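You operate a simulated robot arm through the tools that you are given. There is no shell and no other tool.

The job below is to be done with a simulated robot arm. You get a single attempt, and the scene is never put back.

## Task
Clamp the drum lid and mix for at least five turns.
Fine: both clamps; gate closed while the drum turns; end with the dial at Off, the lock pin in again and the gate left open.

Only the result counts: the job must be done as asked and must still hold three seconds after the hand-in. Knocking over, shifting, dropping, spilling or breaking anything else fails it. Lids that push on must go on centred and level and be pressed home; caps that screw on are set level and turned clockwise until they are tight.

## Robot
A 6-joint arm with a two-finger gripper, fixed in place. Base frame: the origin is on the floor under the middle of its stand, x ahead of it, y to its left, z up. Lengths are in mm, angles in degrees, forces in N, time in s.
It reaches about 1417 mm from its shoulder. Its first joint turns from -166.0 to 166.0 degrees. Payload 3.43 kg.
Tool frame: the origin (TCP) lies between the finger pads and is the grasp point; the fingertips stand 20 mm ahead of it; z points along the fingers, y is the line along which they close. The gripper opens to 190 mm; its body begins 248 mm behind the TCP.
Orientation is that of the tool frame in the base frame, as [roll, pitch, yaw] about the fixed x, y, z axes, in that order (R = Rz(yaw) Ry(pitch) Rx(roll)). With the fingers straight down and closing along the base's y, the tool's x points along the base's -x, its y along +y and its z along -z.

## Interface
- The arm moves only by the tool step_arm. Its arguments are lists of equal length, an entry for each row: "claw": the closure, from 0 (fully open) to 1 (shut); "offset": the shift along the tool's x, y, z in units of 200 mm (1.0 is 200 mm), a list of three; "rotation": the turn, a rotation vector about the tool's x, y, z in units of 120 degrees (1.0 is 120 degrees), a list of three. In form: {"claw": [claw, ...], "offset": [[dx, dy, dz], ...], "rotation": [[ax, ay, az], ...]}. A call has 1 to 20 rows; each row is the pose to reach, as a shift and turn from the pose commanded when the call began, along the tool's axes at that moment. A call with a number of a shift or a turn outside -1 to 1 is refused whole. Rows are played at 5 a second. More than 50 mm and 8.6 degrees between two rows, or a gripper value outside its range, and nothing of the call is played. A pose out of reach is approached as far as the arm can. The call stops where the force on the tool passes 90 N (or 10 N more than at its start, if that is more) or the arm is blocked; 0.2 s more then pass. Each finger travels about 153 mm/s and halts on what it meets, pressing with about 24 N; the grip force reading is that of the motor and also rises with nothing between the fingers. The clock runs only during rows and for 0.2 s after the last one: add rows that repeat a pose to give the fingers time. It gives the time, the measured TCP pose, the force on the tool (base axes), the opening and the grip force at its end, in the units of the frame above (readings bear some noise), with the torque about the TCP (base axes, N m) and any sound that the robot's microphone picked up.
- Cameras (640 x 400 px; columns grow to the right, rows downward): "scene" is fixed at [48.7, -650.2, 1560.7]; the picture's right is [0.14, -0.99, 0.00], its down [-0.79, -0.11, -0.61] and it looks along [0.60, 0.08, -0.79] (base axes); focal length 214 px, centre (320, 200). "wrist" rides on the gripper at [70, -8, -288] in the tool frame; the picture's right is [0.12, 0.99, 0.00], its down [-0.96, 0.12, -0.25] and it looks along [-0.25, 0.03, 0.97] (tool axes); focal length 261 px, centre (320, 200). There is no depth. A picture from a camera that has moved, and an enlarged one, comes with that camera's place and axes in the base frame and with its lens.
- snapshot(camera): a new picture of that camera. It takes no simulated time.
- lift_body(by): moves the trunk up (or, below 0, down) by that many mm; the arm rides with it, the base frame stays. It gives what a move gives, with no picture.
- close_up(camera, box): a new picture of the part [left, top, right, bottom] of that camera's present view, enlarged. It takes no simulated time.
- hand_in(): hands the job in; it is judged then, once.

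Places have to be worked out from the pictures, the camera data and where the tool is seen. Open the gripper and draw the arm clear of the work before you hand the job in, unless the task says otherwise.

The tools are called as name(argument=value, ...) on one line, values as JSON. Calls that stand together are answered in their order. step_arm: Moves the arm, as the interface text tells. Its arguments: {"type":"object","properties":{"claw":{"type":"array","items":{"type":"number"}},"offset":{"type":"array","items":{"type":"array","items":{"type":"number"}}},"rotation":{"type":"array","items":{"type":"array","items":{"type":"number"}}}},"required":["claw","offset","rotation"]} The other tools are called the same way: lift_body (by) moves the trunk up or down; snapshot (camera) takes a picture; close_up (camera, box) takes an enlarged picture of a part of a camera's view; hand_in () hands the job in.

At the start:

```text
clock: 0.0
position: [452.3, -558.5, 1340.7]
tool_rot: [180.0, 0.0, -179.9]
wrist_force: [0.0, 0.2, 0.6]
torque: [0.04, 0.01, 0.0]
opening: 190.0
finger_force: 0.1
trunk travel left (down, up): [-375.0, 65.0]
```

scene: 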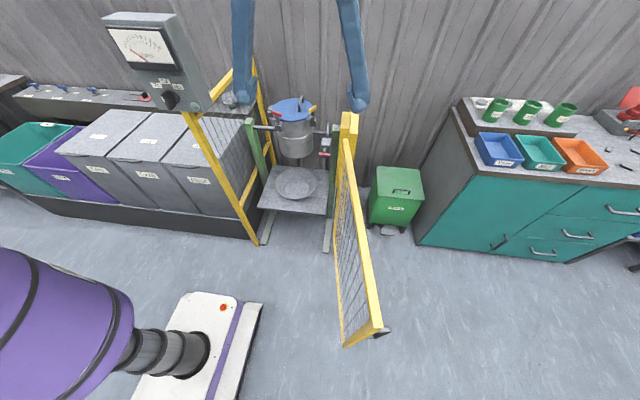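
wrist: 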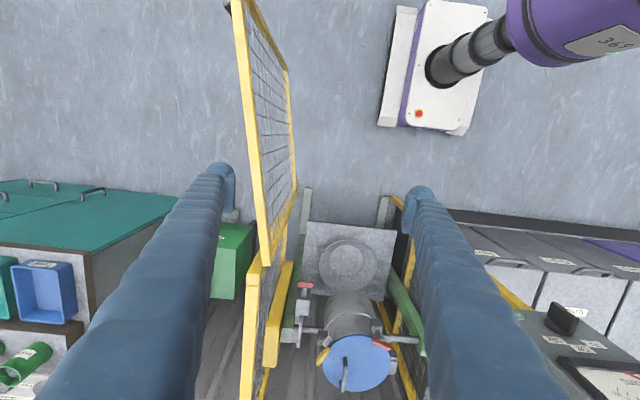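

The scene shows a caged drum mixer with a blue lid, two clamp levers (orange/red), a lock pin at its right, a control box with a dial, and an open yellow gate. I start by taking enlarged views of each part.

close_up(camera="scene", box=[230, 80, 370, 220])

close_up(camera="scene", box=[90, 0, 250, 120])

close_up(camera="wrist", box=[230, 180, 430, 400])

close_up(camera="scene", box=[310, 100, 410, 360])

```text
2.86 times, centred on (300, 150) of scene
camera zoom: at [48.7, -650.2, 1560.7], right [0.14, -0.99, 0.0], down [-0.79, -0.11, -0.61], along [0.6, 0.08, -0.79], focal length 613 px, centre (377, 343)
```

zoom: 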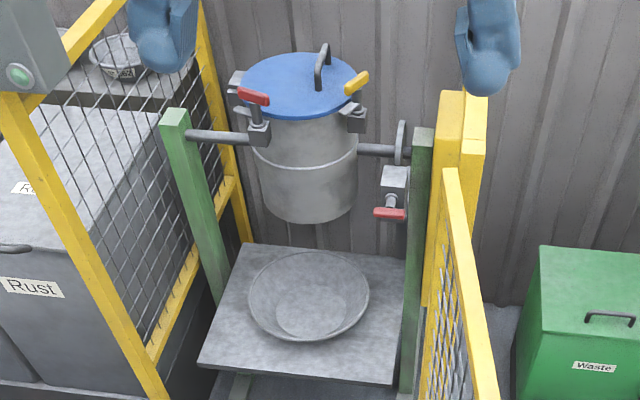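

```text
3.33 times, centred on (170, 60) of scene
camera zoom: at [48.7, -650.2, 1560.7], right [0.14, -0.99, 0.0], down [-0.79, -0.11, -0.61], along [0.6, 0.08, -0.79], focal length 715 px, centre (820, 667)
```

zoom: 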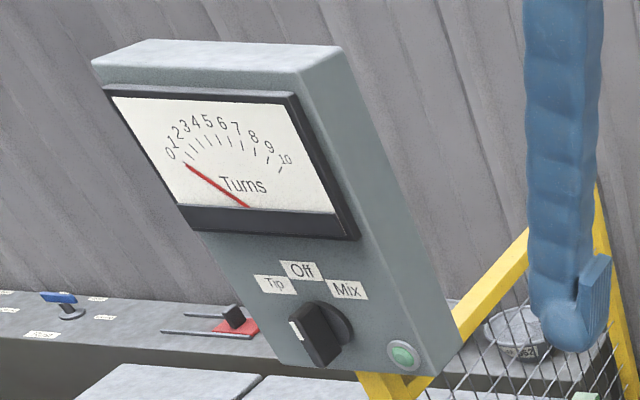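

```text
1.82 times, centred on (330, 290) of wrist
camera zoom: at [381.3, -567.4, 1627.4], right [-0.12, 0.99, 0.0], down [0.96, 0.12, 0.25], along [0.25, 0.03, -0.97], focal length 474 px, centre (302, 36)
```

zoom: 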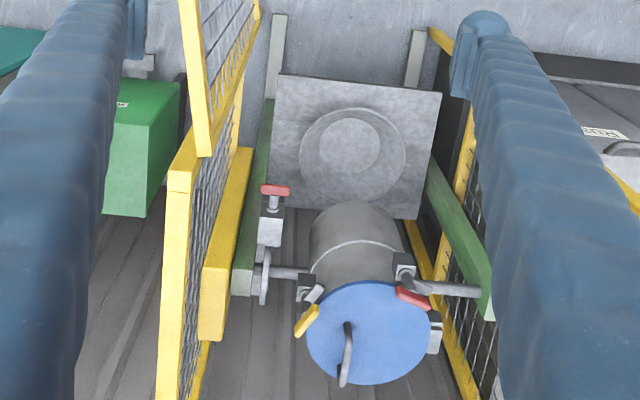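

```text
1.54 times, centred on (360, 230) of scene
camera zoom: at [48.7, -650.2, 1560.7], right [0.14, -0.99, 0.0], down [-0.79, -0.11, -0.61], along [0.6, 0.08, -0.79], focal length 330 px, centre (258, 154)
```

zoom: 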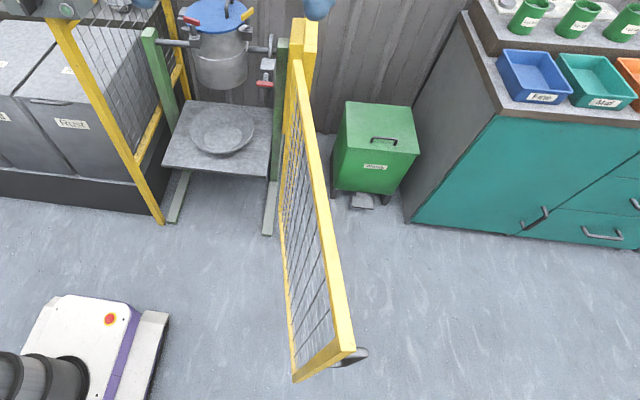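

The lid centre triangulates to about (1041,-378,982), the clamp handles to (928,-330,1021) red and (985,-488,1026) yellow, the pin T-handle to (880,-558,847), the dial to (667,-63,1200), and the gate hinge to (682,-657) with its free end near (129,-800). I tilt the tool forward to get a nearer view of the drum.

step_arm(claw=[0, 0, 0, 0, 0, 0, 0, 0], offset=[[-0.1125, 0.091, 0.1125], [-0.225, 0.1825, 0.225], [-0.3375, 0.274, 0.3375], [-0.45, 0.365, 0.45], [-0.5625, 0.456, 0.5625], [-0.675, 0.5475, 0.675], [-0.7875, 0.639, 0.7875], [-0.9, 0.73, 0.9]], rotation=[[0, -0.047, 0], [0, -0.094, 0], [0, -0.141, 0], [0, -0.188, 0], [0, -0.234, 0], [0, -0.281, 0], [0, -0.328, 0], [0, -0.375, 0]])

```text
clock: 1.8
position: [632.5, -412.6, 1159.7]
tool_rot: [-180.0, 45.0, -180.0]
wrist_force: [0.4, -0.4, -0.6]
torque: [0.03, 0.05, 0.08]
opening: 190.1
finger_force: 0.0
trunk travel left (down, up): [-375.0, 65.0]
```

The arm reached the view pose as commanded. I take wrist and scene pictures from here.

snapshot(camera="wrist")

snapshot(camera="scene")

```text
taken
camera wrist: at [379.3, -422.2, 1312.7], right [-0.09, 0.99, -0.08], down [0.51, 0.12, 0.85], along [0.86, 0.03, -0.51], focal length 261 px, centre (320, 200)
```

wrist: 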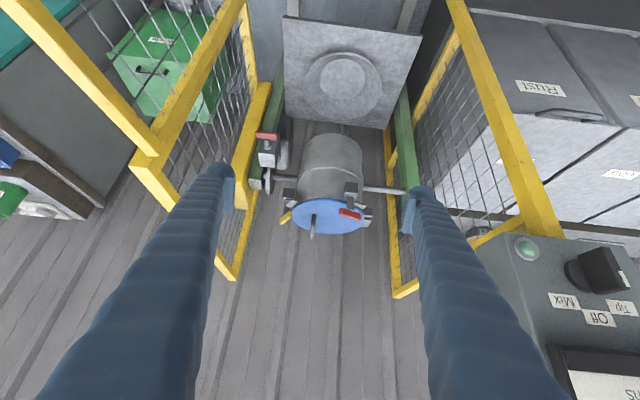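

```text
taken
```

scene: 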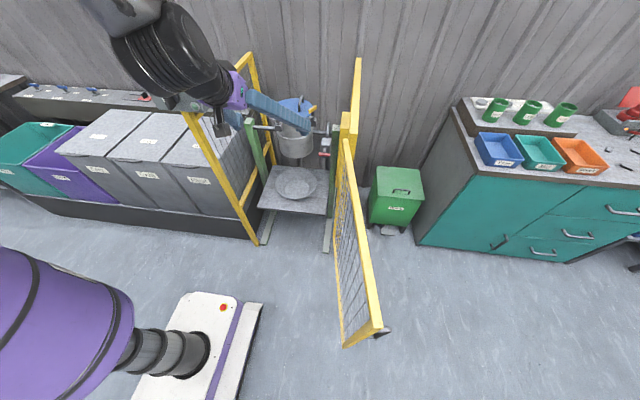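

Now I enlarge the drum, pin and dial areas of the wrist view (the picture is upside down here).

close_up(camera="wrist", box=[240, 120, 420, 250])

close_up(camera="wrist", box=[490, 220, 640, 400])

close_up(camera="scene", box=[330, 280, 410, 360])

close_up(camera="wrist", box=[250, 120, 310, 220])

```text
3.08 times, centred on (330, 185) of wrist
camera zoom: at [379.3, -422.2, 1312.7], right [-0.09, 0.99, -0.08], down [0.51, 0.12, 0.85], along [0.86, 0.03, -0.51], focal length 802 px, centre (289, 246)
```

zoom: 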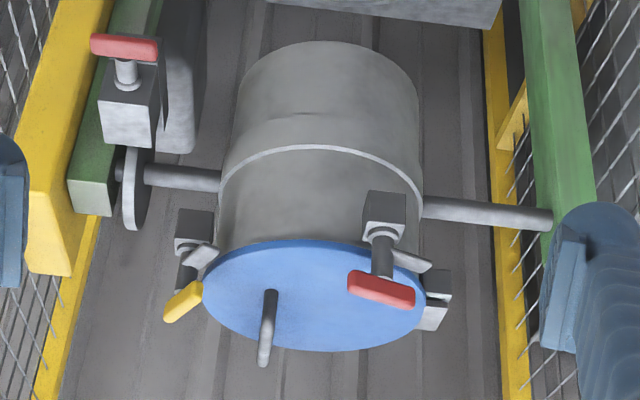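

```text
2.22 times, centred on (565, 310) of wrist
camera zoom: at [379.3, -422.2, 1312.7], right [-0.09, 0.99, -0.08], down [0.51, 0.12, 0.85], along [0.86, 0.03, -0.51], focal length 579 px, centre (-224, -44)
```

zoom: 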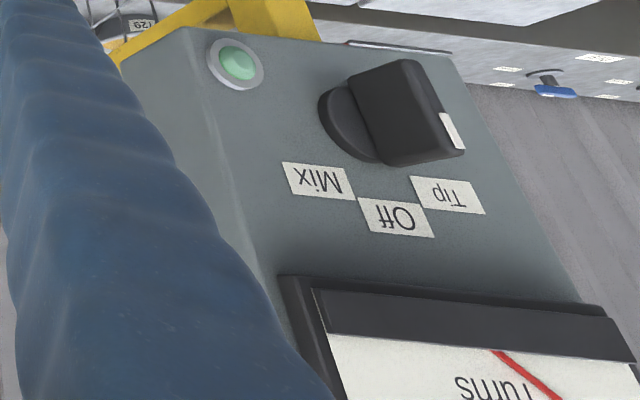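

```text
5.00 times, centred on (370, 320) of scene
camera zoom: at [48.7, -650.2, 1560.7], right [0.14, -0.99, 0.0], down [-0.79, -0.11, -0.61], along [0.6, 0.08, -0.79], focal length 1072 px, centre (70, -400)
```

zoom: 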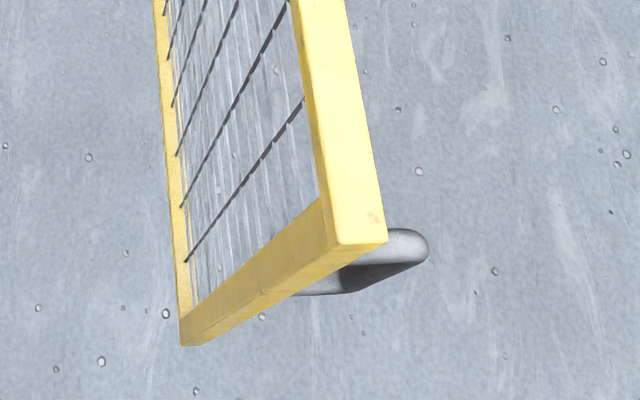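

```text
4.00 times, centred on (280, 170) of wrist
camera zoom: at [379.3, -422.2, 1312.7], right [-0.09, 0.99, -0.08], down [0.51, 0.12, 0.85], along [0.86, 0.03, -0.51], focal length 1043 px, centre (480, 320)
```

zoom: 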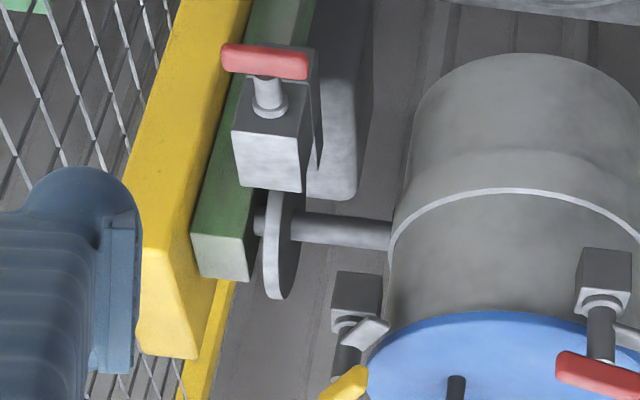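

The close-ups are rendered sharply, so I zoom further onto both clamps and the pin.

close_up(camera="wrist", box=[335, 175, 375, 225])

close_up(camera="wrist", box=[272, 180, 322, 230])

close_up(camera="scene", box=[270, 90, 330, 140])

close_up(camera="scene", box=[310, 110, 350, 170])

```text
8.00 times, centred on (355, 200) of wrist
camera zoom: at [379.3, -422.2, 1312.7], right [-0.09, 0.99, -0.08], down [0.51, 0.12, 0.85], along [0.86, 0.03, -0.51], focal length 2085 px, centre (40, 200)
```

zoom: 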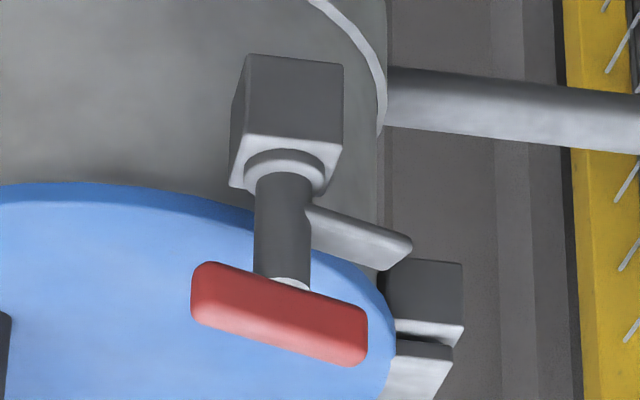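

```text
8.00 times, centred on (297, 205) of wrist
camera zoom: at [379.3, -422.2, 1312.7], right [-0.09, 0.99, -0.08], down [0.51, 0.12, 0.85], along [0.86, 0.03, -0.51], focal length 2085 px, centre (504, 160)
```

zoom: 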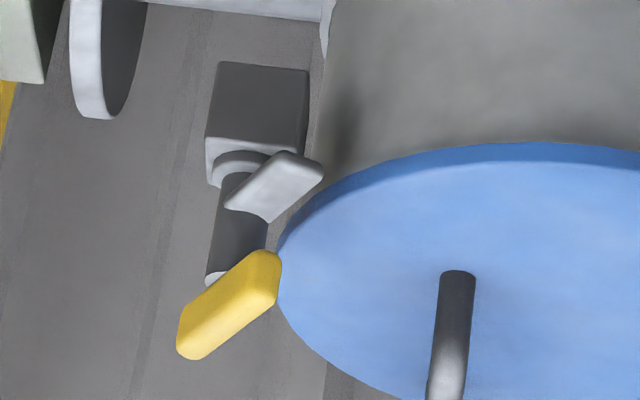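

```text
8.00 times, centred on (300, 115) of scene
camera zoom: at [48.7, -650.2, 1560.7], right [0.14, -0.99, 0.0], down [-0.79, -0.11, -0.61], along [0.6, 0.08, -0.79], focal length 1716 px, centre (480, 880)
```

zoom: 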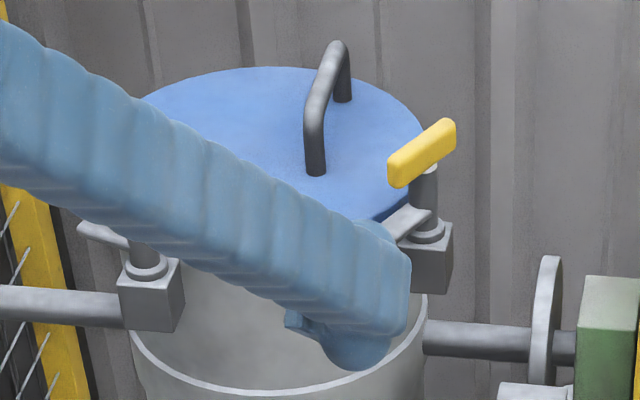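

```text
6.67 times, centred on (330, 140) of scene
camera zoom: at [48.7, -650.2, 1560.7], right [0.14, -0.99, 0.0], down [-0.79, -0.11, -0.61], along [0.6, 0.08, -0.79], focal length 1430 px, centre (253, 600)
```

zoom: 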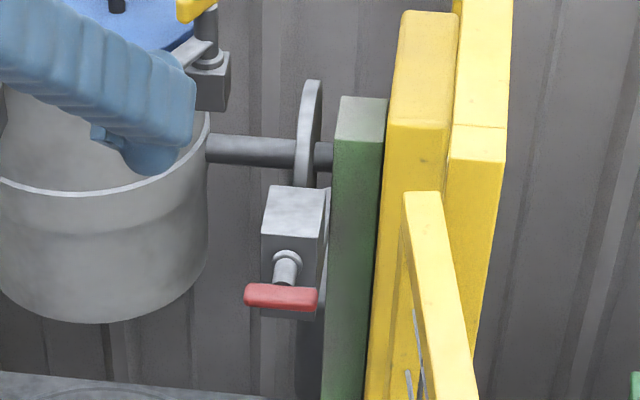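

The clamps are swing clamps: a T-bar on a vertical post with a finger parallel to the bar, and both fingers now point tangentially off the lid. I move to a level view to check the finger height against the lid and the pin axis.

step_arm(claw=[0, 0, 0, 0, 0, 0], offset=[[0.069, 0, 0.137], [0.138, 0, 0.274], [0.2075, 0, 0.411], [0.277, 0, 0.548], [0.346, 0, 0.685], [0.415, 0, 0.822]], rotation=[[0, -0.043, 0], [0, -0.086, 0], [0, -0.129, 0], [0, -0.172, 0], [0, -0.215, 0], [0, -0.258, 0]])

snapshot(camera="wrist")

close_up(camera="wrist", box=[240, 130, 400, 230])

snapshot(camera="scene")

```text
clock: 3.2
position: [738.8, -499.2, 1011.3]
tool_rot: [162.1, 73.5, 165.8]
wrist_force: [0.0, -0.2, 0.1]
torque: [0.0, 0.07, 0.1]
opening: 190.0
finger_force: 0.1
out of reach, approached as far as the arm can: row 2, 3, 4, 5, 6
trunk travel left (down, up): [-375.0, 65.0]
```

```text
taken
camera wrist: at [443.6, -526.2, 1020.2], right [-0.09, 1.0, -0.03], down [0.02, 0.03, 1.0], along [1.0, 0.09, -0.02], focal length 261 px, centre (320, 200)
```

wrist: 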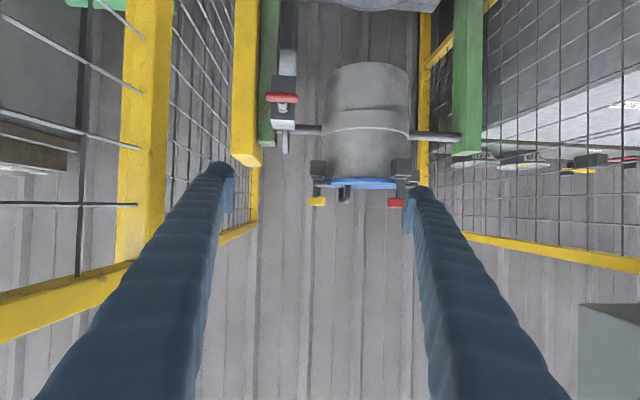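

```text
4.00 times, centred on (320, 180) of wrist
camera zoom: at [443.6, -526.2, 1020.2], right [-0.09, 1.0, -0.03], down [0.02, 0.03, 1.0], along [1.0, 0.09, -0.02], focal length 1043 px, centre (320, 280)
```

zoom: 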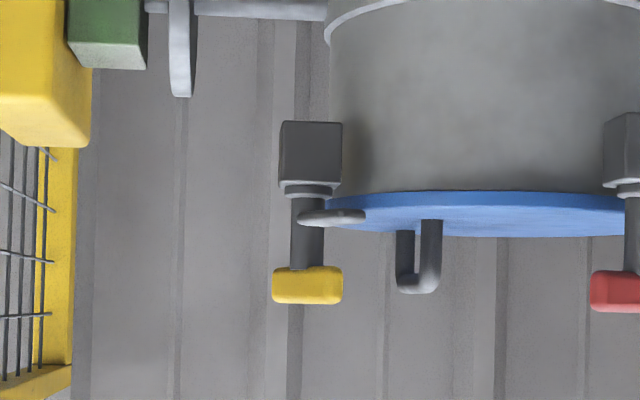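

```text
taken
```

scene: 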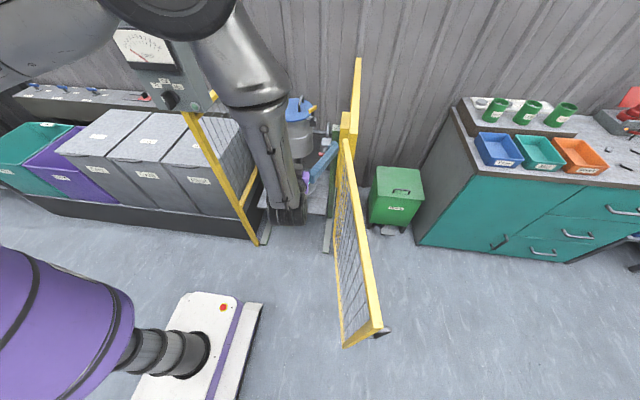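

The level view shows the fingers at z≈972–980 and the lid top at ≈973, so the clamps swing over the lid; but this pose is at the arm's reach limit with a folded elbow. I back up and out to the previous pose.

step_arm(claw=[0, 0, 0, 0, 0, 0], offset=[[-0.13, 0, -0.082], [-0.26, 0, -0.163], [-0.39, 0, -0.245], [-0.52, 0, -0.327], [-0.65, 0, -0.408], [-0.779, 0, -0.49]], rotation=[[0, 0.043, 0], [0, 0.086, 0], [0, 0.129, 0], [0, 0.172, 0], [0, 0.215, 0], [0, 0.258, 0]])

```text
clock: 4.6
position: [686.2, -516.7, 1190.8]
tool_rot: [173.2, 43.0, 178.5]
wrist_force: [1.2, 1.0, -0.3]
torque: [-0.06, -0.04, -0.03]
opening: 190.2
finger_force: 0.1
trunk travel left (down, up): [-375.0, 65.0]
```

The arm is back in a comfortable pose, and commanded pose follows the attained one. I now turn the tool straight down above the drum to measure the clamps from above.

step_arm(claw=[0, 0, 0, 0, 0, 0, 0], offset=[[-0.1153, 0.0689, 0.1271], [-0.2306, 0.1377, 0.2543], [-0.3459, 0.2066, 0.3814], [-0.4611, 0.2754, 0.5086], [-0.5764, 0.3443, 0.6357], [-0.6917, 0.4131, 0.7629], [-0.807, 0.482, 0.89]], rotation=[[0.007, 0.0512, 0.0013], [0.0141, 0.1024, 0.0027], [0.0211, 0.1536, 0.004], [0.0282, 0.2049, 0.0054], [0.0352, 0.2561, 0.0067], [0.0423, 0.3073, 0.0081], [0.0493, 0.3585, 0.0094]])

snapshot(camera="wrist")

snapshot(camera="scene")

```text
clock: 6.4
position: [891.5, -390.1, 1146.3]
tool_rot: [178.1, -4.5, 180.0]
wrist_force: [-0.9, -0.3, -0.4]
torque: [-0.14, -0.1, 0.02]
opening: 189.8
finger_force: 0.1
trunk travel left (down, up): [-375.0, 65.0]
stopped in row 7: the arm was blocked; the commanded pose is now the measured one
```

```text
taken
camera wrist: at [843.0, -409.4, 1437.0], right [-0.12, 0.99, 0.04], down [0.98, 0.11, 0.18], along [0.17, 0.06, -0.98], focal length 261 px, centre (320, 200)
```

wrist: 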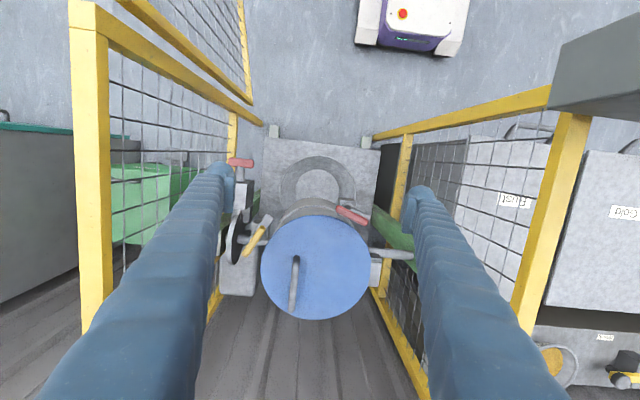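

```text
taken
```

scene: 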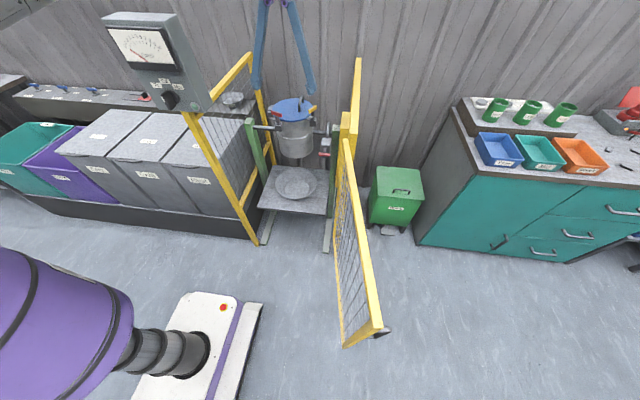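

The call stopped just short with nearly no force on the tool, so I hold here and read the clamps from this top view.

close_up(camera="wrist", box=[220, 150, 400, 330])

step_arm(claw=[0], offset=[[0, 0, 0]], rotation=[[0, 0, 0]])

```text
2.22 times, centred on (310, 240) of wrist
camera zoom: at [843.0, -409.4, 1437.0], right [-0.12, 0.99, 0.04], down [0.98, 0.11, 0.18], along [0.17, 0.06, -0.98], focal length 579 px, centre (342, 111)
```

zoom: 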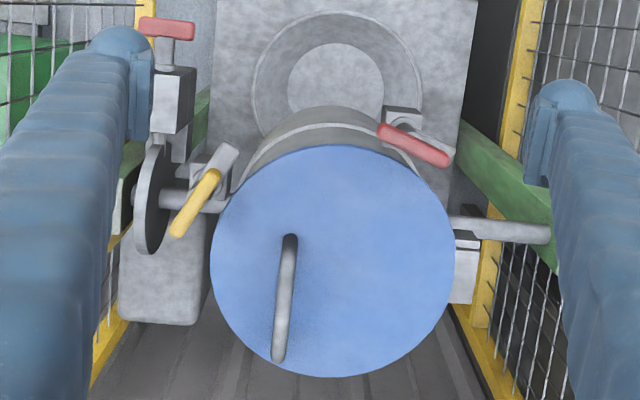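

```text
clock: 6.8
position: [892.8, -389.8, 1144.1]
tool_rot: [178.1, -4.5, 180.0]
wrist_force: [-1.2, 0.3, 0.0]
torque: [-0.12, -0.01, 0.03]
opening: 189.8
finger_force: 0.1
trunk travel left (down, up): [-375.0, 65.0]
```

From this view: lid centre ≈(1055,-373), red handle centre ≈(937,-325) with bar at 72.5°, yellow ≈(1000,-485.5) with bar at 153°; both need about -90° (clockwise from above) to bring the fingers over the lid. I move over the red handle with the fingers across its bar.

step_arm(claw=[0, 0.1, 0.2, 0.3, 0.4, 0.5, 0.5, 0.5, 0.5, 0.5], offset=[[-0.0232, 0.032, 0.0113], [-0.0464, 0.064, 0.0226], [-0.0696, 0.096, 0.0339], [-0.0928, 0.128, 0.0452], [-0.116, 0.16, 0.0565], [-0.1392, 0.192, 0.0678], [-0.1624, 0.224, 0.0791], [-0.1856, 0.256, 0.0904], [-0.2088, 0.288, 0.1017], [-0.232, 0.32, 0.113]], rotation=[[0.0037, -0.0022, -0.0604], [0.0075, -0.0045, -0.1209], [0.0112, -0.0067, -0.1813], [0.015, -0.009, -0.2418], [0.0187, -0.0112, -0.3022], [0.0224, -0.0134, -0.3626], [0.0262, -0.0157, -0.4231], [0.0299, -0.0179, -0.4835], [0.0337, -0.0202, -0.544], [0.0374, -0.0224, -0.6044]])

snapshot(camera="wrist")

```text
clock: 9.0
position: [936.9, -326.4, 1119.9]
tool_rot: [179.9, 0.1, -107.3]
wrist_force: [-0.5, 0.6, -0.9]
torque: [0.0, -0.01, -0.02]
opening: 94.9
finger_force: 0.1
trunk travel left (down, up): [-375.0, 65.0]
```

```text
taken
camera wrist: at [923.8, -396.9, 1407.4], right [-0.98, 0.18, 0.0], down [0.18, 0.95, 0.25], along [0.04, 0.24, -0.97], focal length 261 px, centre (320, 200)
```

wrist: 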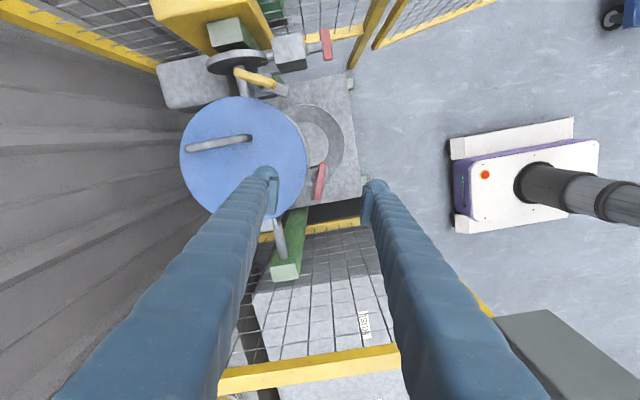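

The red bar is between the fingers, almost exactly on the tool axis. I check with an enlarged view before going down.

close_up(camera="wrist", box=[260, 140, 380, 240])

```text
4.00 times, centred on (320, 190) of wrist
camera zoom: at [923.8, -396.9, 1407.4], right [-0.98, 0.18, 0.0], down [0.18, 0.95, 0.25], along [0.04, 0.24, -0.97], focal length 1043 px, centre (320, 240)
```

zoom: 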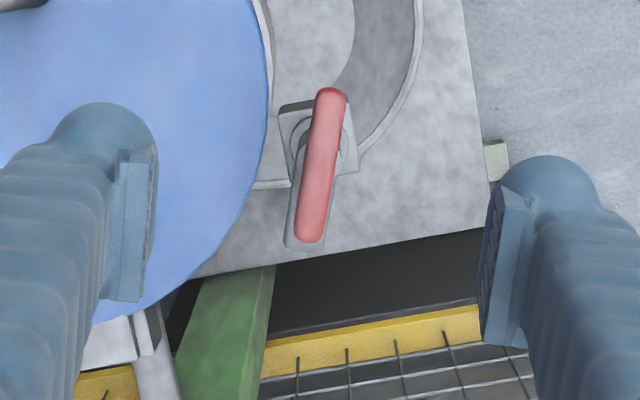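

The bar is within 1° of the tool's x axis and about 2 mm off centre. I descend to the bar's height and close on it.

step_arm(claw=[0.5, 0.5, 0.5, 0.5], offset=[[-0.0025, 0, 0.134], [-0.005, 0, 0.268], [-0.0075, 0, 0.402], [-0.01, 0, 0.53]], rotation=[[0, 0, 0], [0, 0, 0], [0, 0, 0], [0, 0, 0]])

close_up(camera="wrist", box=[240, 140, 400, 240])

```text
clock: 10.0
position: [937.6, -322.1, 1015.6]
tool_rot: [-179.9, 0.1, -107.4]
wrist_force: [0.5, 0.5, 0.5]
torque: [-0.01, 0.02, 0.03]
opening: 94.7
finger_force: 0.1
trunk travel left (down, up): [-375.0, 65.0]
```

```text
4.00 times, centred on (320, 190) of wrist
camera zoom: at [923.9, -393.3, 1302.4], right [-0.98, 0.19, 0.0], down [0.18, 0.95, 0.25], along [0.05, 0.24, -0.97], focal length 1043 px, centre (320, 240)
```

zoom: 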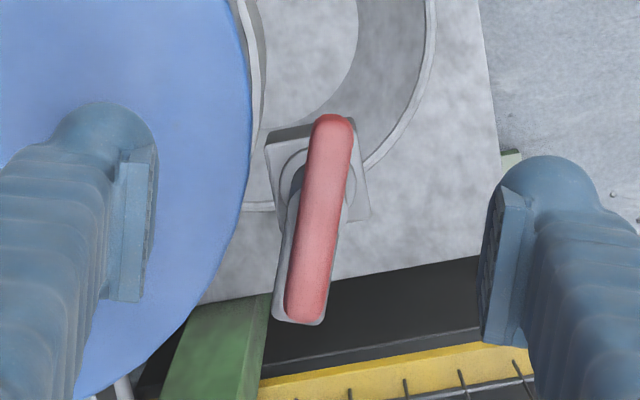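

The bar centre is ~3 mm toward tool +x; I correct it and close the fingers on the bar.

step_arm(claw=[0.5, 0.9, 1, 1, 1], offset=[[0.0125, 0, 0.008], [0.0125, 0, 0.008], [0.0125, 0, 0.008], [0.0125, 0, 0.008], [0.0125, 0, 0.008]], rotation=[[0, 0, 0], [0, 0, 0], [0, 0, 0], [0, 0, 0], [0, 0, 0]])

close_up(camera="wrist", box=[240, 140, 400, 240])

```text
clock: 11.2
position: [936.5, -326.4, 1017.3]
tool_rot: [-179.8, 0.1, -107.5]
wrist_force: [3.0, -1.1, 24.7]
torque: [0.19, -0.18, -1.23]
opening: 11.9
finger_force: 44.8
trunk travel left (down, up): [-375.0, 65.0]
```

```text
4.00 times, centred on (320, 190) of wrist
camera zoom: at [922.0, -396.4, 1304.3], right [-0.98, 0.19, 0.0], down [0.18, 0.95, 0.25], along [0.05, 0.24, -0.97], focal length 1043 px, centre (320, 240)
```

zoom: 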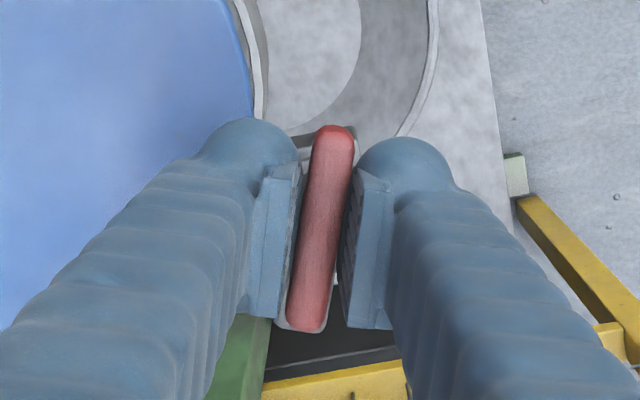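

The bar is gripped (opening 11.9 mm). I turn it clockwise seen from above by a first 20° and watch the forces.

step_arm(claw=[1, 1, 1, 1], offset=[[0, 0, 0], [0, 0, 0], [0, 0, 0], [0, 0, 0]], rotation=[[0, 0, 0.042], [0, 0, 0.084], [0, 0, 0.125], [0, 0, 0.167]])

close_up(camera="wrist", box=[240, 140, 400, 240])

```text
clock: 12.2
position: [936.5, -324.8, 1017.9]
tool_rot: [-179.9, 0.1, -127.6]
wrist_force: [11.2, 3.7, 42.8]
torque: [0.0, -0.07, 0.04]
opening: 11.0
finger_force: 44.7
trunk travel left (down, up): [-375.0, 65.0]
```

```text
4.00 times, centred on (320, 190) of wrist
camera zoom: at [897.9, -387.5, 1304.4], right [-0.86, 0.51, 0.0], down [0.49, 0.83, 0.25], along [0.13, 0.21, -0.97], focal length 1043 px, centre (320, 240)
```

zoom: 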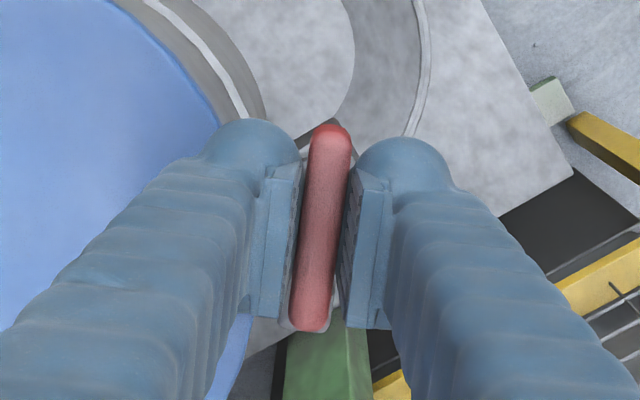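

The bar turns with the tool, but an upward force of ~43 N has built up. I look from the scene camera before continuing.

close_up(camera="scene", box=[260, 80, 330, 130])

close_up(camera="wrist", box=[290, 165, 350, 215])

```text
8.00 times, centred on (295, 105) of scene
camera zoom: at [48.7, -650.2, 1560.7], right [0.14, -0.99, 0.0], down [-0.79, -0.11, -0.61], along [0.6, 0.08, -0.79], focal length 1716 px, centre (520, 960)
```

zoom: 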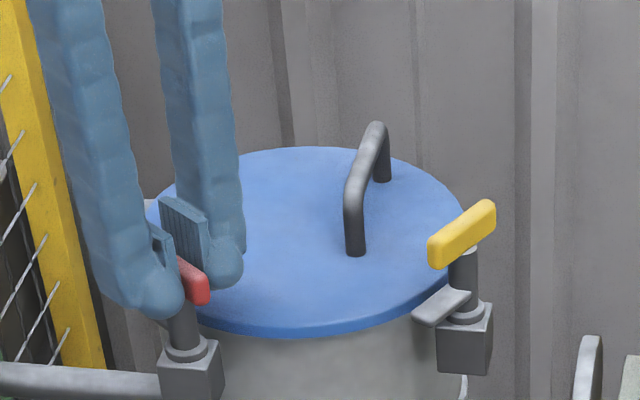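

```text
8.00 times, centred on (320, 190) of wrist
camera zoom: at [897.9, -387.5, 1304.4], right [-0.86, 0.51, 0.0], down [0.49, 0.83, 0.25], along [0.13, 0.21, -0.97], focal length 2085 px, centre (320, 280)
```

zoom: 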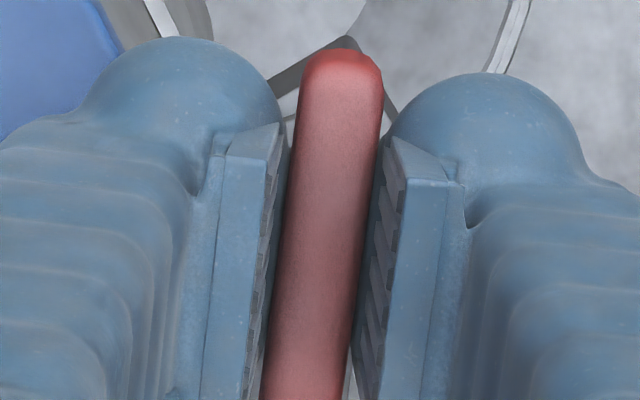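

The grip looks sound; the vertical load is the commanded height being ~4 mm below where the grip holds. I relieve that by raising the command 3.5 mm and turn on another 40°.

step_arm(claw=[1, 1, 1, 1, 1, 1], offset=[[0, 0, -0.0175], [0, 0, -0.0175], [0, 0, -0.0175], [0, 0, -0.0175], [0, 0, -0.0175], [0, 0, -0.0175]], rotation=[[0, 0, 0.0], [0, 0, 0.0667], [0, 0, 0.1333], [0, 0, 0.2], [0, 0, 0.2667], [0, 0, 0.3333]])

close_up(camera="wrist", box=[240, 140, 400, 240])

close_up(camera="scene", box=[260, 80, 330, 130])

```text
clock: 13.6
position: [936.6, -324.3, 1017.6]
tool_rot: [180.0, 0.2, -167.6]
wrist_force: [12.9, 2.5, 30.6]
torque: [0.13, -0.62, 0.09]
opening: 11.2
finger_force: 44.4
trunk travel left (down, up): [-375.0, 65.0]
```

```text
4.00 times, centred on (320, 190) of wrist
camera zoom: at [868.1, -349.4, 1304.7], right [-0.33, 0.94, 0.0], down [0.92, 0.32, 0.25], along [0.23, 0.08, -0.97], focal length 1043 px, centre (320, 240)
```

zoom: 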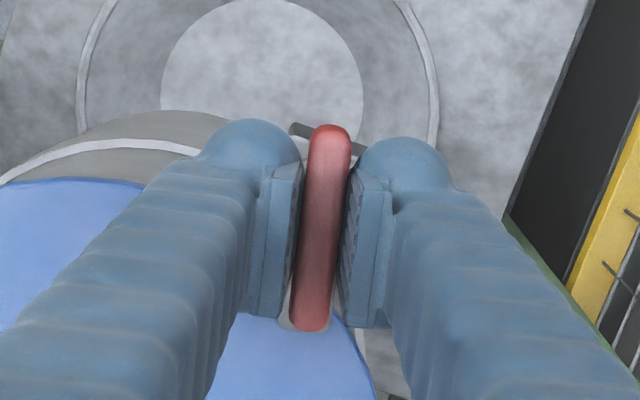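

```text
8.00 times, centred on (295, 105) of scene
camera zoom: at [48.7, -650.2, 1560.7], right [0.14, -0.99, 0.0], down [-0.79, -0.11, -0.61], along [0.6, 0.08, -0.79], focal length 1716 px, centre (520, 960)
```

zoom: 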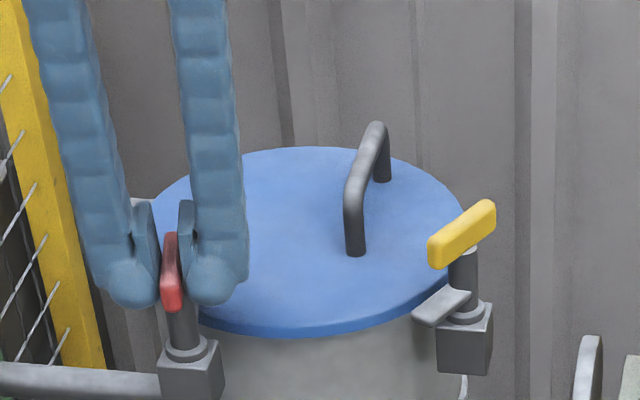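

The clamp has turned 60° and the finger is coming over the lid. I turn the remaining ~32° and watch for a stop.

step_arm(claw=[1, 1, 1, 1, 1, 1], offset=[[0, 0, -0.01], [0, 0, -0.01], [0, 0, -0.01], [0, 0, -0.01], [0, 0, -0.01], [0, 0, -0.01]], rotation=[[0, 0, 0.05], [0, 0, 0.1], [0, 0, 0.15], [0, 0, 0.2], [0, 0, 0.24], [0, 0, 0.27]])

close_up(camera="scene", box=[260, 80, 330, 130])

```text
clock: 15.0
position: [936.5, -324.5, 1018.5]
tool_rot: [-179.9, -0.1, 159.9]
wrist_force: [5.4, 15.8, 9.8]
torque: [-0.05, -0.54, 0.27]
opening: 11.5
finger_force: 44.2
trunk travel left (down, up): [-375.0, 65.0]
```

```text
8.00 times, centred on (295, 105) of scene
camera zoom: at [48.7, -650.2, 1560.7], right [0.14, -0.99, 0.0], down [-0.79, -0.11, -0.61], along [0.6, 0.08, -0.79], focal length 1716 px, centre (520, 960)
```

zoom: 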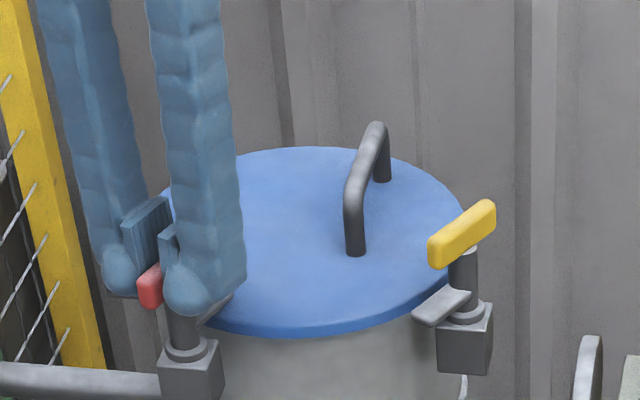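

The red clamp has turned 92.7°, with the finger at about -20° versus -22° toward the lid centre. I turn 4° more to see whether there is a stop.

step_arm(claw=[1, 1, 1], offset=[[0, 0, 0], [0, 0, 0], [0, 0, 0]], rotation=[[0, 0, 0.017], [0, 0, 0.034], [0, 0, 0.034]])

```text
clock: 15.8
position: [935.7, -324.2, 1018.0]
tool_rot: [-180.0, 0.0, 156.1]
wrist_force: [2.8, 20.3, 8.3]
torque: [0.18, 0.04, 1.19]
opening: 11.9
finger_force: 44.7
trunk travel left (down, up): [-375.0, 65.0]
```

Torque rose to 1.2 N·m, so the clamp is at its stop. I open the fingers and rise.

step_arm(claw=[0.5, 0.5, 0.5, 0.5, 0.5, 0.5], offset=[[0, 0, 0], [0, 0, 0], [0, 0, -0.1], [0, 0, -0.3], [0, 0, -0.5], [0, 0, -0.6]], rotation=[[0, 0, 0], [0, 0, 0], [0, 0, 0], [0, 0, 0], [0, 0, 0], [0, 0, 0]])

close_up(camera="scene", box=[260, 80, 330, 130])

snapshot(camera="wrist")

```text
clock: 17.2
position: [938.9, -325.4, 1138.6]
tool_rot: [179.9, -0.1, 155.9]
wrist_force: [-0.1, 0.6, 0.0]
torque: [-0.04, 0.01, -0.03]
opening: 95.0
finger_force: 0.1
trunk travel left (down, up): [-375.0, 65.0]
```

```text
8.00 times, centred on (295, 105) of scene
camera zoom: at [48.7, -650.2, 1560.7], right [0.14, -0.99, 0.0], down [-0.79, -0.11, -0.61], along [0.6, 0.08, -0.79], focal length 1716 px, centre (520, 960)
```

zoom: 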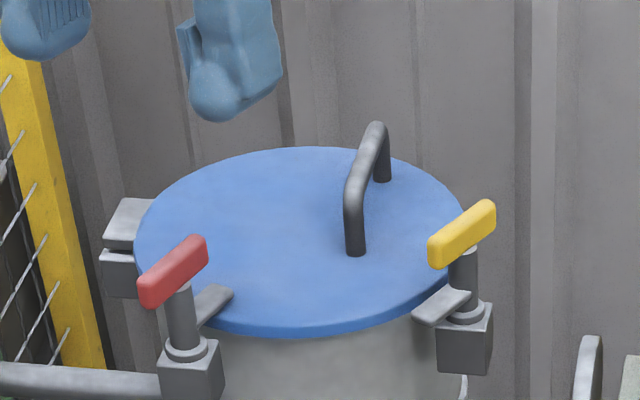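

```text
taken
camera wrist: at [869.8, -306.7, 1424.9], right [0.3, 0.96, 0.0], down [0.93, -0.29, 0.25], along [0.24, -0.07, -0.97], focal length 261 px, centre (320, 200)
```

wrist: 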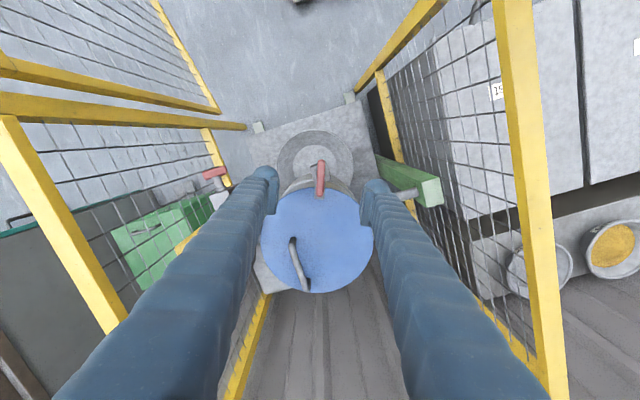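

The red clamp's finger now sits over the lid. I move over the yellow handle with the fingers across its bar.

step_arm(claw=[0.5, 0.5, 0.5, 0.5, 0.5], offset=[[-0.1215, -0.121, 0.0186], [-0.243, -0.242, 0.0372], [-0.3645, -0.363, 0.0558], [-0.486, -0.484, 0.0744], [-0.6075, -0.605, 0.093]], rotation=[[0, 0, 0.0045], [0, 0, 0.009], [0, 0, 0.0135], [0, 0, 0.018], [0, 0, 0.0225]])

snapshot(camera="wrist")

close_up(camera="wrist", box=[260, 140, 380, 240])

```text
clock: 18.4
position: [938.9, -406.1, 1118.8]
tool_rot: [179.9, -0.1, 153.7]
wrist_force: [0.0, -0.1, -0.1]
torque: [0.08, 0.0, 0.0]
opening: 95.0
finger_force: 0.0
out of reach, approached as far as the arm can: row 2, 3, 4, 5
trunk travel left (down, up): [-375.0, 65.0]
```

```text
taken
camera wrist: at [871.7, -384.7, 1406.3], right [0.33, 0.94, 0.0], down [0.91, -0.32, 0.25], along [0.23, -0.08, -0.97], focal length 261 px, centre (320, 200)
```

wrist: 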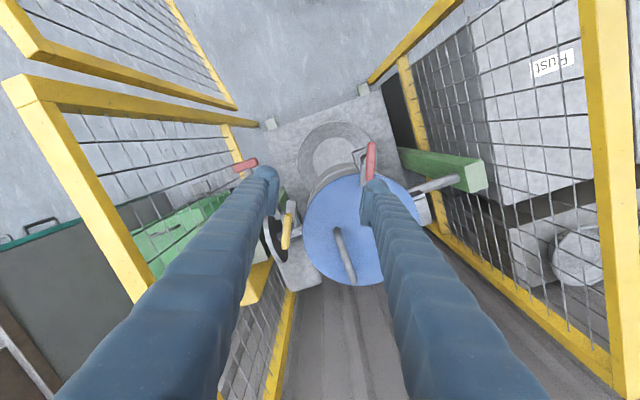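

```text
4.00 times, centred on (320, 190) of wrist
camera zoom: at [871.7, -384.7, 1406.3], right [0.33, 0.94, 0.0], down [0.91, -0.32, 0.25], along [0.23, -0.08, -0.97], focal length 1043 px, centre (320, 240)
```

zoom: 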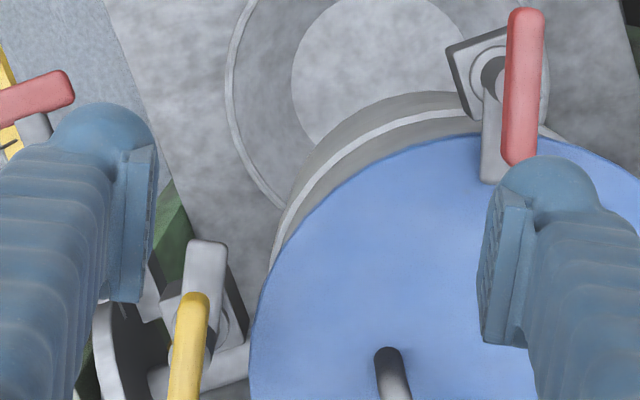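

The arm is at its reach limit with the tool vertical here (r≈1023 mm). The yellow handle is at r≈1111, so I raise the trunk fully, which brings the shoulder nearer to wrist height, and then try lower.

lift_body(by=65)

```text
clock: 19.4
position: [939.7, -406.0, 1183.5]
tool_rot: [179.9, 0.0, 153.8]
wrist_force: [0.3, 0.8, -0.1]
torque: [0.01, 0.02, -0.01]
opening: 95.1
finger_force: 0.1
trunk travel left (down, up): [-440.0, 0.0]
```

Now I go down and out toward the yellow handle, staying 20 mm above the handles, to see how far a vertical tool reaches.

step_arm(claw=[0.5, 0.5, 0.5, 0.5, 0.5, 0.5], offset=[[0, 0, 0.2], [0, 0, 0.4], [0, 0, 0.6075], [-0.15, -0.075, 0.6075], [-0.3, -0.15, 0.6075], [-0.448, -0.2225, 0.6075]], rotation=[[0, 0, 0], [0, 0, 0], [0, 0, 0], [0, 0, 0], [0, 0, 0], [0, 0, 0]])

snapshot(camera="wrist")

```text
clock: 20.8
position: [929.9, -446.1, 1068.4]
tool_rot: [179.9, 0.1, 153.7]
wrist_force: [-1.5, -1.3, 1.2]
torque: [0.2, -0.17, 0.01]
opening: 94.8
finger_force: 0.1
out of reach, approached as far as the arm can: row 2, 3, 4, 5, 6
trunk travel left (down, up): [-440.0, 0.0]
```

```text
taken
camera wrist: at [861.7, -423.5, 1354.8], right [0.33, 0.94, 0.0], down [0.91, -0.32, 0.25], along [0.24, -0.08, -0.97], focal length 261 px, centre (320, 200)
```

wrist: 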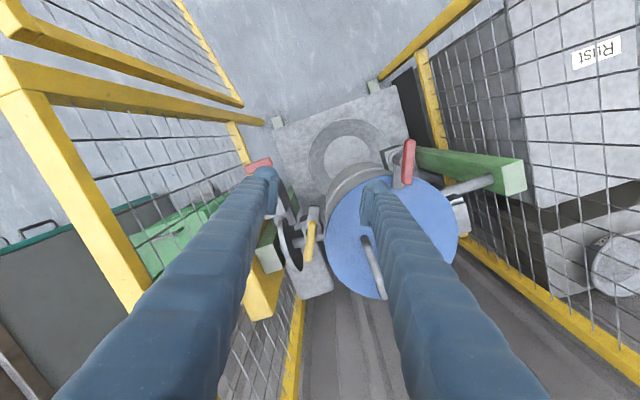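

With the tool vertical the arm tops out near r≈1031 mm, so the yellow handle needs the tool tilted ~18° toward it along the bar direction. I go up with that tilt first, then bring the trunk back to its former height.

step_arm(claw=[0.5, 0.5, 0.5, 0.5, 0.5], offset=[[0, 0, -0.15], [-0.058, -0.005, -0.3], [-0.116, -0.009, -0.4], [-0.174, -0.014, -0.5], [-0.2325, -0.0185, -0.566]], rotation=[[0, -0.03, 0.001], [0, -0.06, 0.002], [0, -0.09, 0.003], [0, -0.12, 0.004], [0, -0.15, 0.004]])

lift_body(by=-65)

snapshot(camera="wrist")

close_up(camera="wrist", box=[260, 140, 380, 240])

```text
clock: 22.0
position: [973.6, -467.8, 1178.6]
tool_rot: [179.9, 17.9, 153.3]
wrist_force: [0.3, 0.6, -0.3]
torque: [-0.05, -0.06, 0.01]
opening: 95.1
finger_force: 0.1
trunk travel left (down, up): [-440.0, 0.0]
```

```text
clock: 23.1
position: [974.4, -467.6, 1114.0]
tool_rot: [180.0, 18.0, 153.2]
wrist_force: [-0.4, -0.1, 0.1]
torque: [0.02, -0.04, 0.02]
opening: 95.1
finger_force: 0.0
trunk travel left (down, up): [-375.0, 65.0]
```

```text
taken
camera wrist: at [830.7, -406.8, 1365.1], right [0.35, 0.94, -0.03], down [0.8, -0.28, 0.53], along [0.49, -0.21, -0.85], focal length 261 px, centre (320, 200)
```

wrist: 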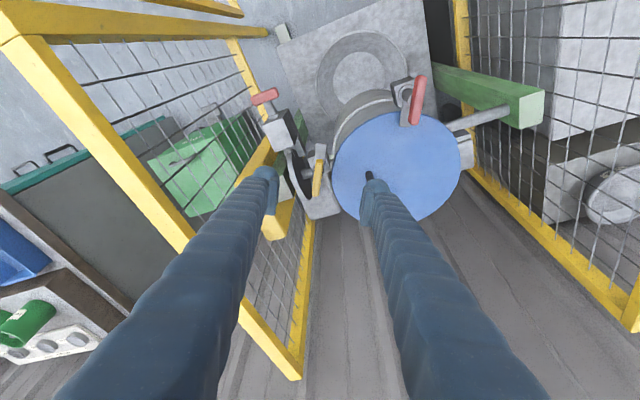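

```text
4.00 times, centred on (320, 190) of wrist
camera zoom: at [830.7, -406.8, 1365.1], right [0.35, 0.94, -0.03], down [0.8, -0.28, 0.53], along [0.49, -0.21, -0.85], focal length 1043 px, centre (320, 240)
```

zoom: 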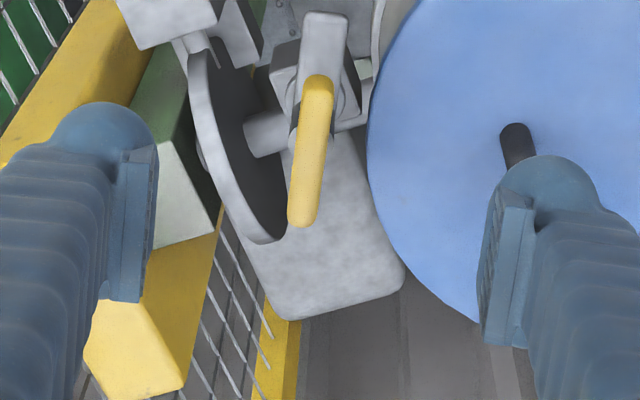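

The yellow bar sits ~3 mm to tool -y and ~3 mm to tool +x of the tool axis; I correct this while descending along the tool axis with the fingers opened about 60 mm.

step_arm(claw=[0.68, 0.68, 0.68, 0.68, 0.68], offset=[[0.01, -0.018, 0], [0.01, -0.018, 0.15], [0.01, -0.018, 0.3], [0.01, -0.018, 0.42], [0.01, -0.018, 0.51]], rotation=[[0, 0, 0], [0, 0, 0], [0, 0, 0], [0, 0, 0], [0, 0, 0]])

close_up(camera="wrist", box=[240, 140, 400, 240])

close_up(camera="scene", box=[260, 80, 340, 140])

```text
clock: 24.3
position: [999.0, -483.9, 1015.3]
tool_rot: [179.9, 18.0, 153.1]
wrist_force: [0.3, 0.1, -0.4]
torque: [0.01, 0.05, -0.02]
opening: 61.0
finger_force: 0.1
trunk travel left (down, up): [-375.0, 65.0]
```

```text
4.00 times, centred on (320, 190) of wrist
camera zoom: at [855.5, -422.0, 1266.5], right [0.35, 0.94, -0.03], down [0.8, -0.28, 0.53], along [0.49, -0.21, -0.85], focal length 1043 px, centre (320, 240)
```

zoom: 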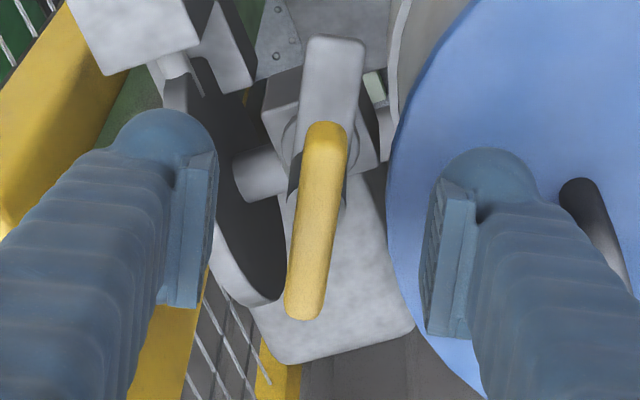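

```text
6.67 times, centred on (300, 110) of scene
camera zoom: at [48.7, -650.2, 1560.7], right [0.14, -0.99, 0.0], down [-0.79, -0.11, -0.61], along [0.6, 0.08, -0.79], focal length 1430 px, centre (453, 800)
```

zoom: 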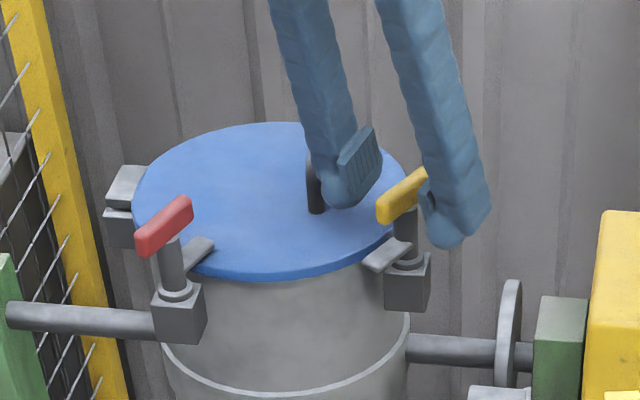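

The bar is centred between the pads. I close the fingers on it.

step_arm(claw=[0.9, 1, 1, 1, 1], offset=[[0, 0, 0], [0, 0, 0], [0, 0, 0], [0, 0, 0], [0, 0, 0]], rotation=[[0, 0, 0], [0, 0, 0], [0, 0, 0], [0, 0, 0], [0, 0, 0]])

```text
clock: 25.5
position: [998.7, -484.5, 1017.6]
tool_rot: [179.8, 18.3, 153.1]
wrist_force: [-6.0, -10.4, 19.2]
torque: [0.25, 0.38, -0.61]
opening: 11.2
finger_force: 44.3
trunk travel left (down, up): [-375.0, 65.0]
```

Gripped at 11.2 mm. I turn about the tool axis by 30° clockwise (seen from above) and watch the loads.

step_arm(claw=[1, 1, 1, 1, 1], offset=[[0, 0, -0.008], [0, 0, -0.01], [0, 0, -0.01], [0, 0, -0.01], [0, 0, -0.01]], rotation=[[0, 0, 0.05], [0, 0, 0.1], [0, 0, 0.15], [0, 0, 0.2], [0, 0, 0.25]])

close_up(camera="wrist", box=[240, 140, 400, 240])

```text
clock: 26.7
position: [997.1, -484.1, 1020.1]
tool_rot: [170.6, 15.5, 121.9]
wrist_force: [-12.0, -9.3, 24.8]
torque: [-1.42, 0.82, -0.01]
opening: 12.2
finger_force: 44.6
trunk travel left (down, up): [-375.0, 65.0]
```

```text
4.00 times, centred on (320, 190) of wrist
camera zoom: at [873.4, -392.8, 1272.7], right [0.75, 0.65, 0.13], down [0.51, -0.69, 0.51], along [0.42, -0.32, -0.85], focal length 1043 px, centre (320, 240)
```

zoom: 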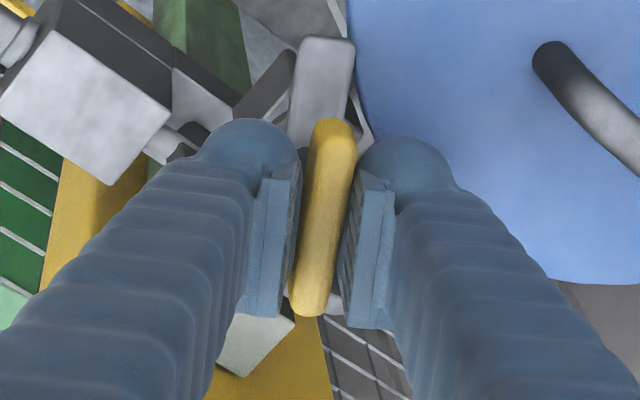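

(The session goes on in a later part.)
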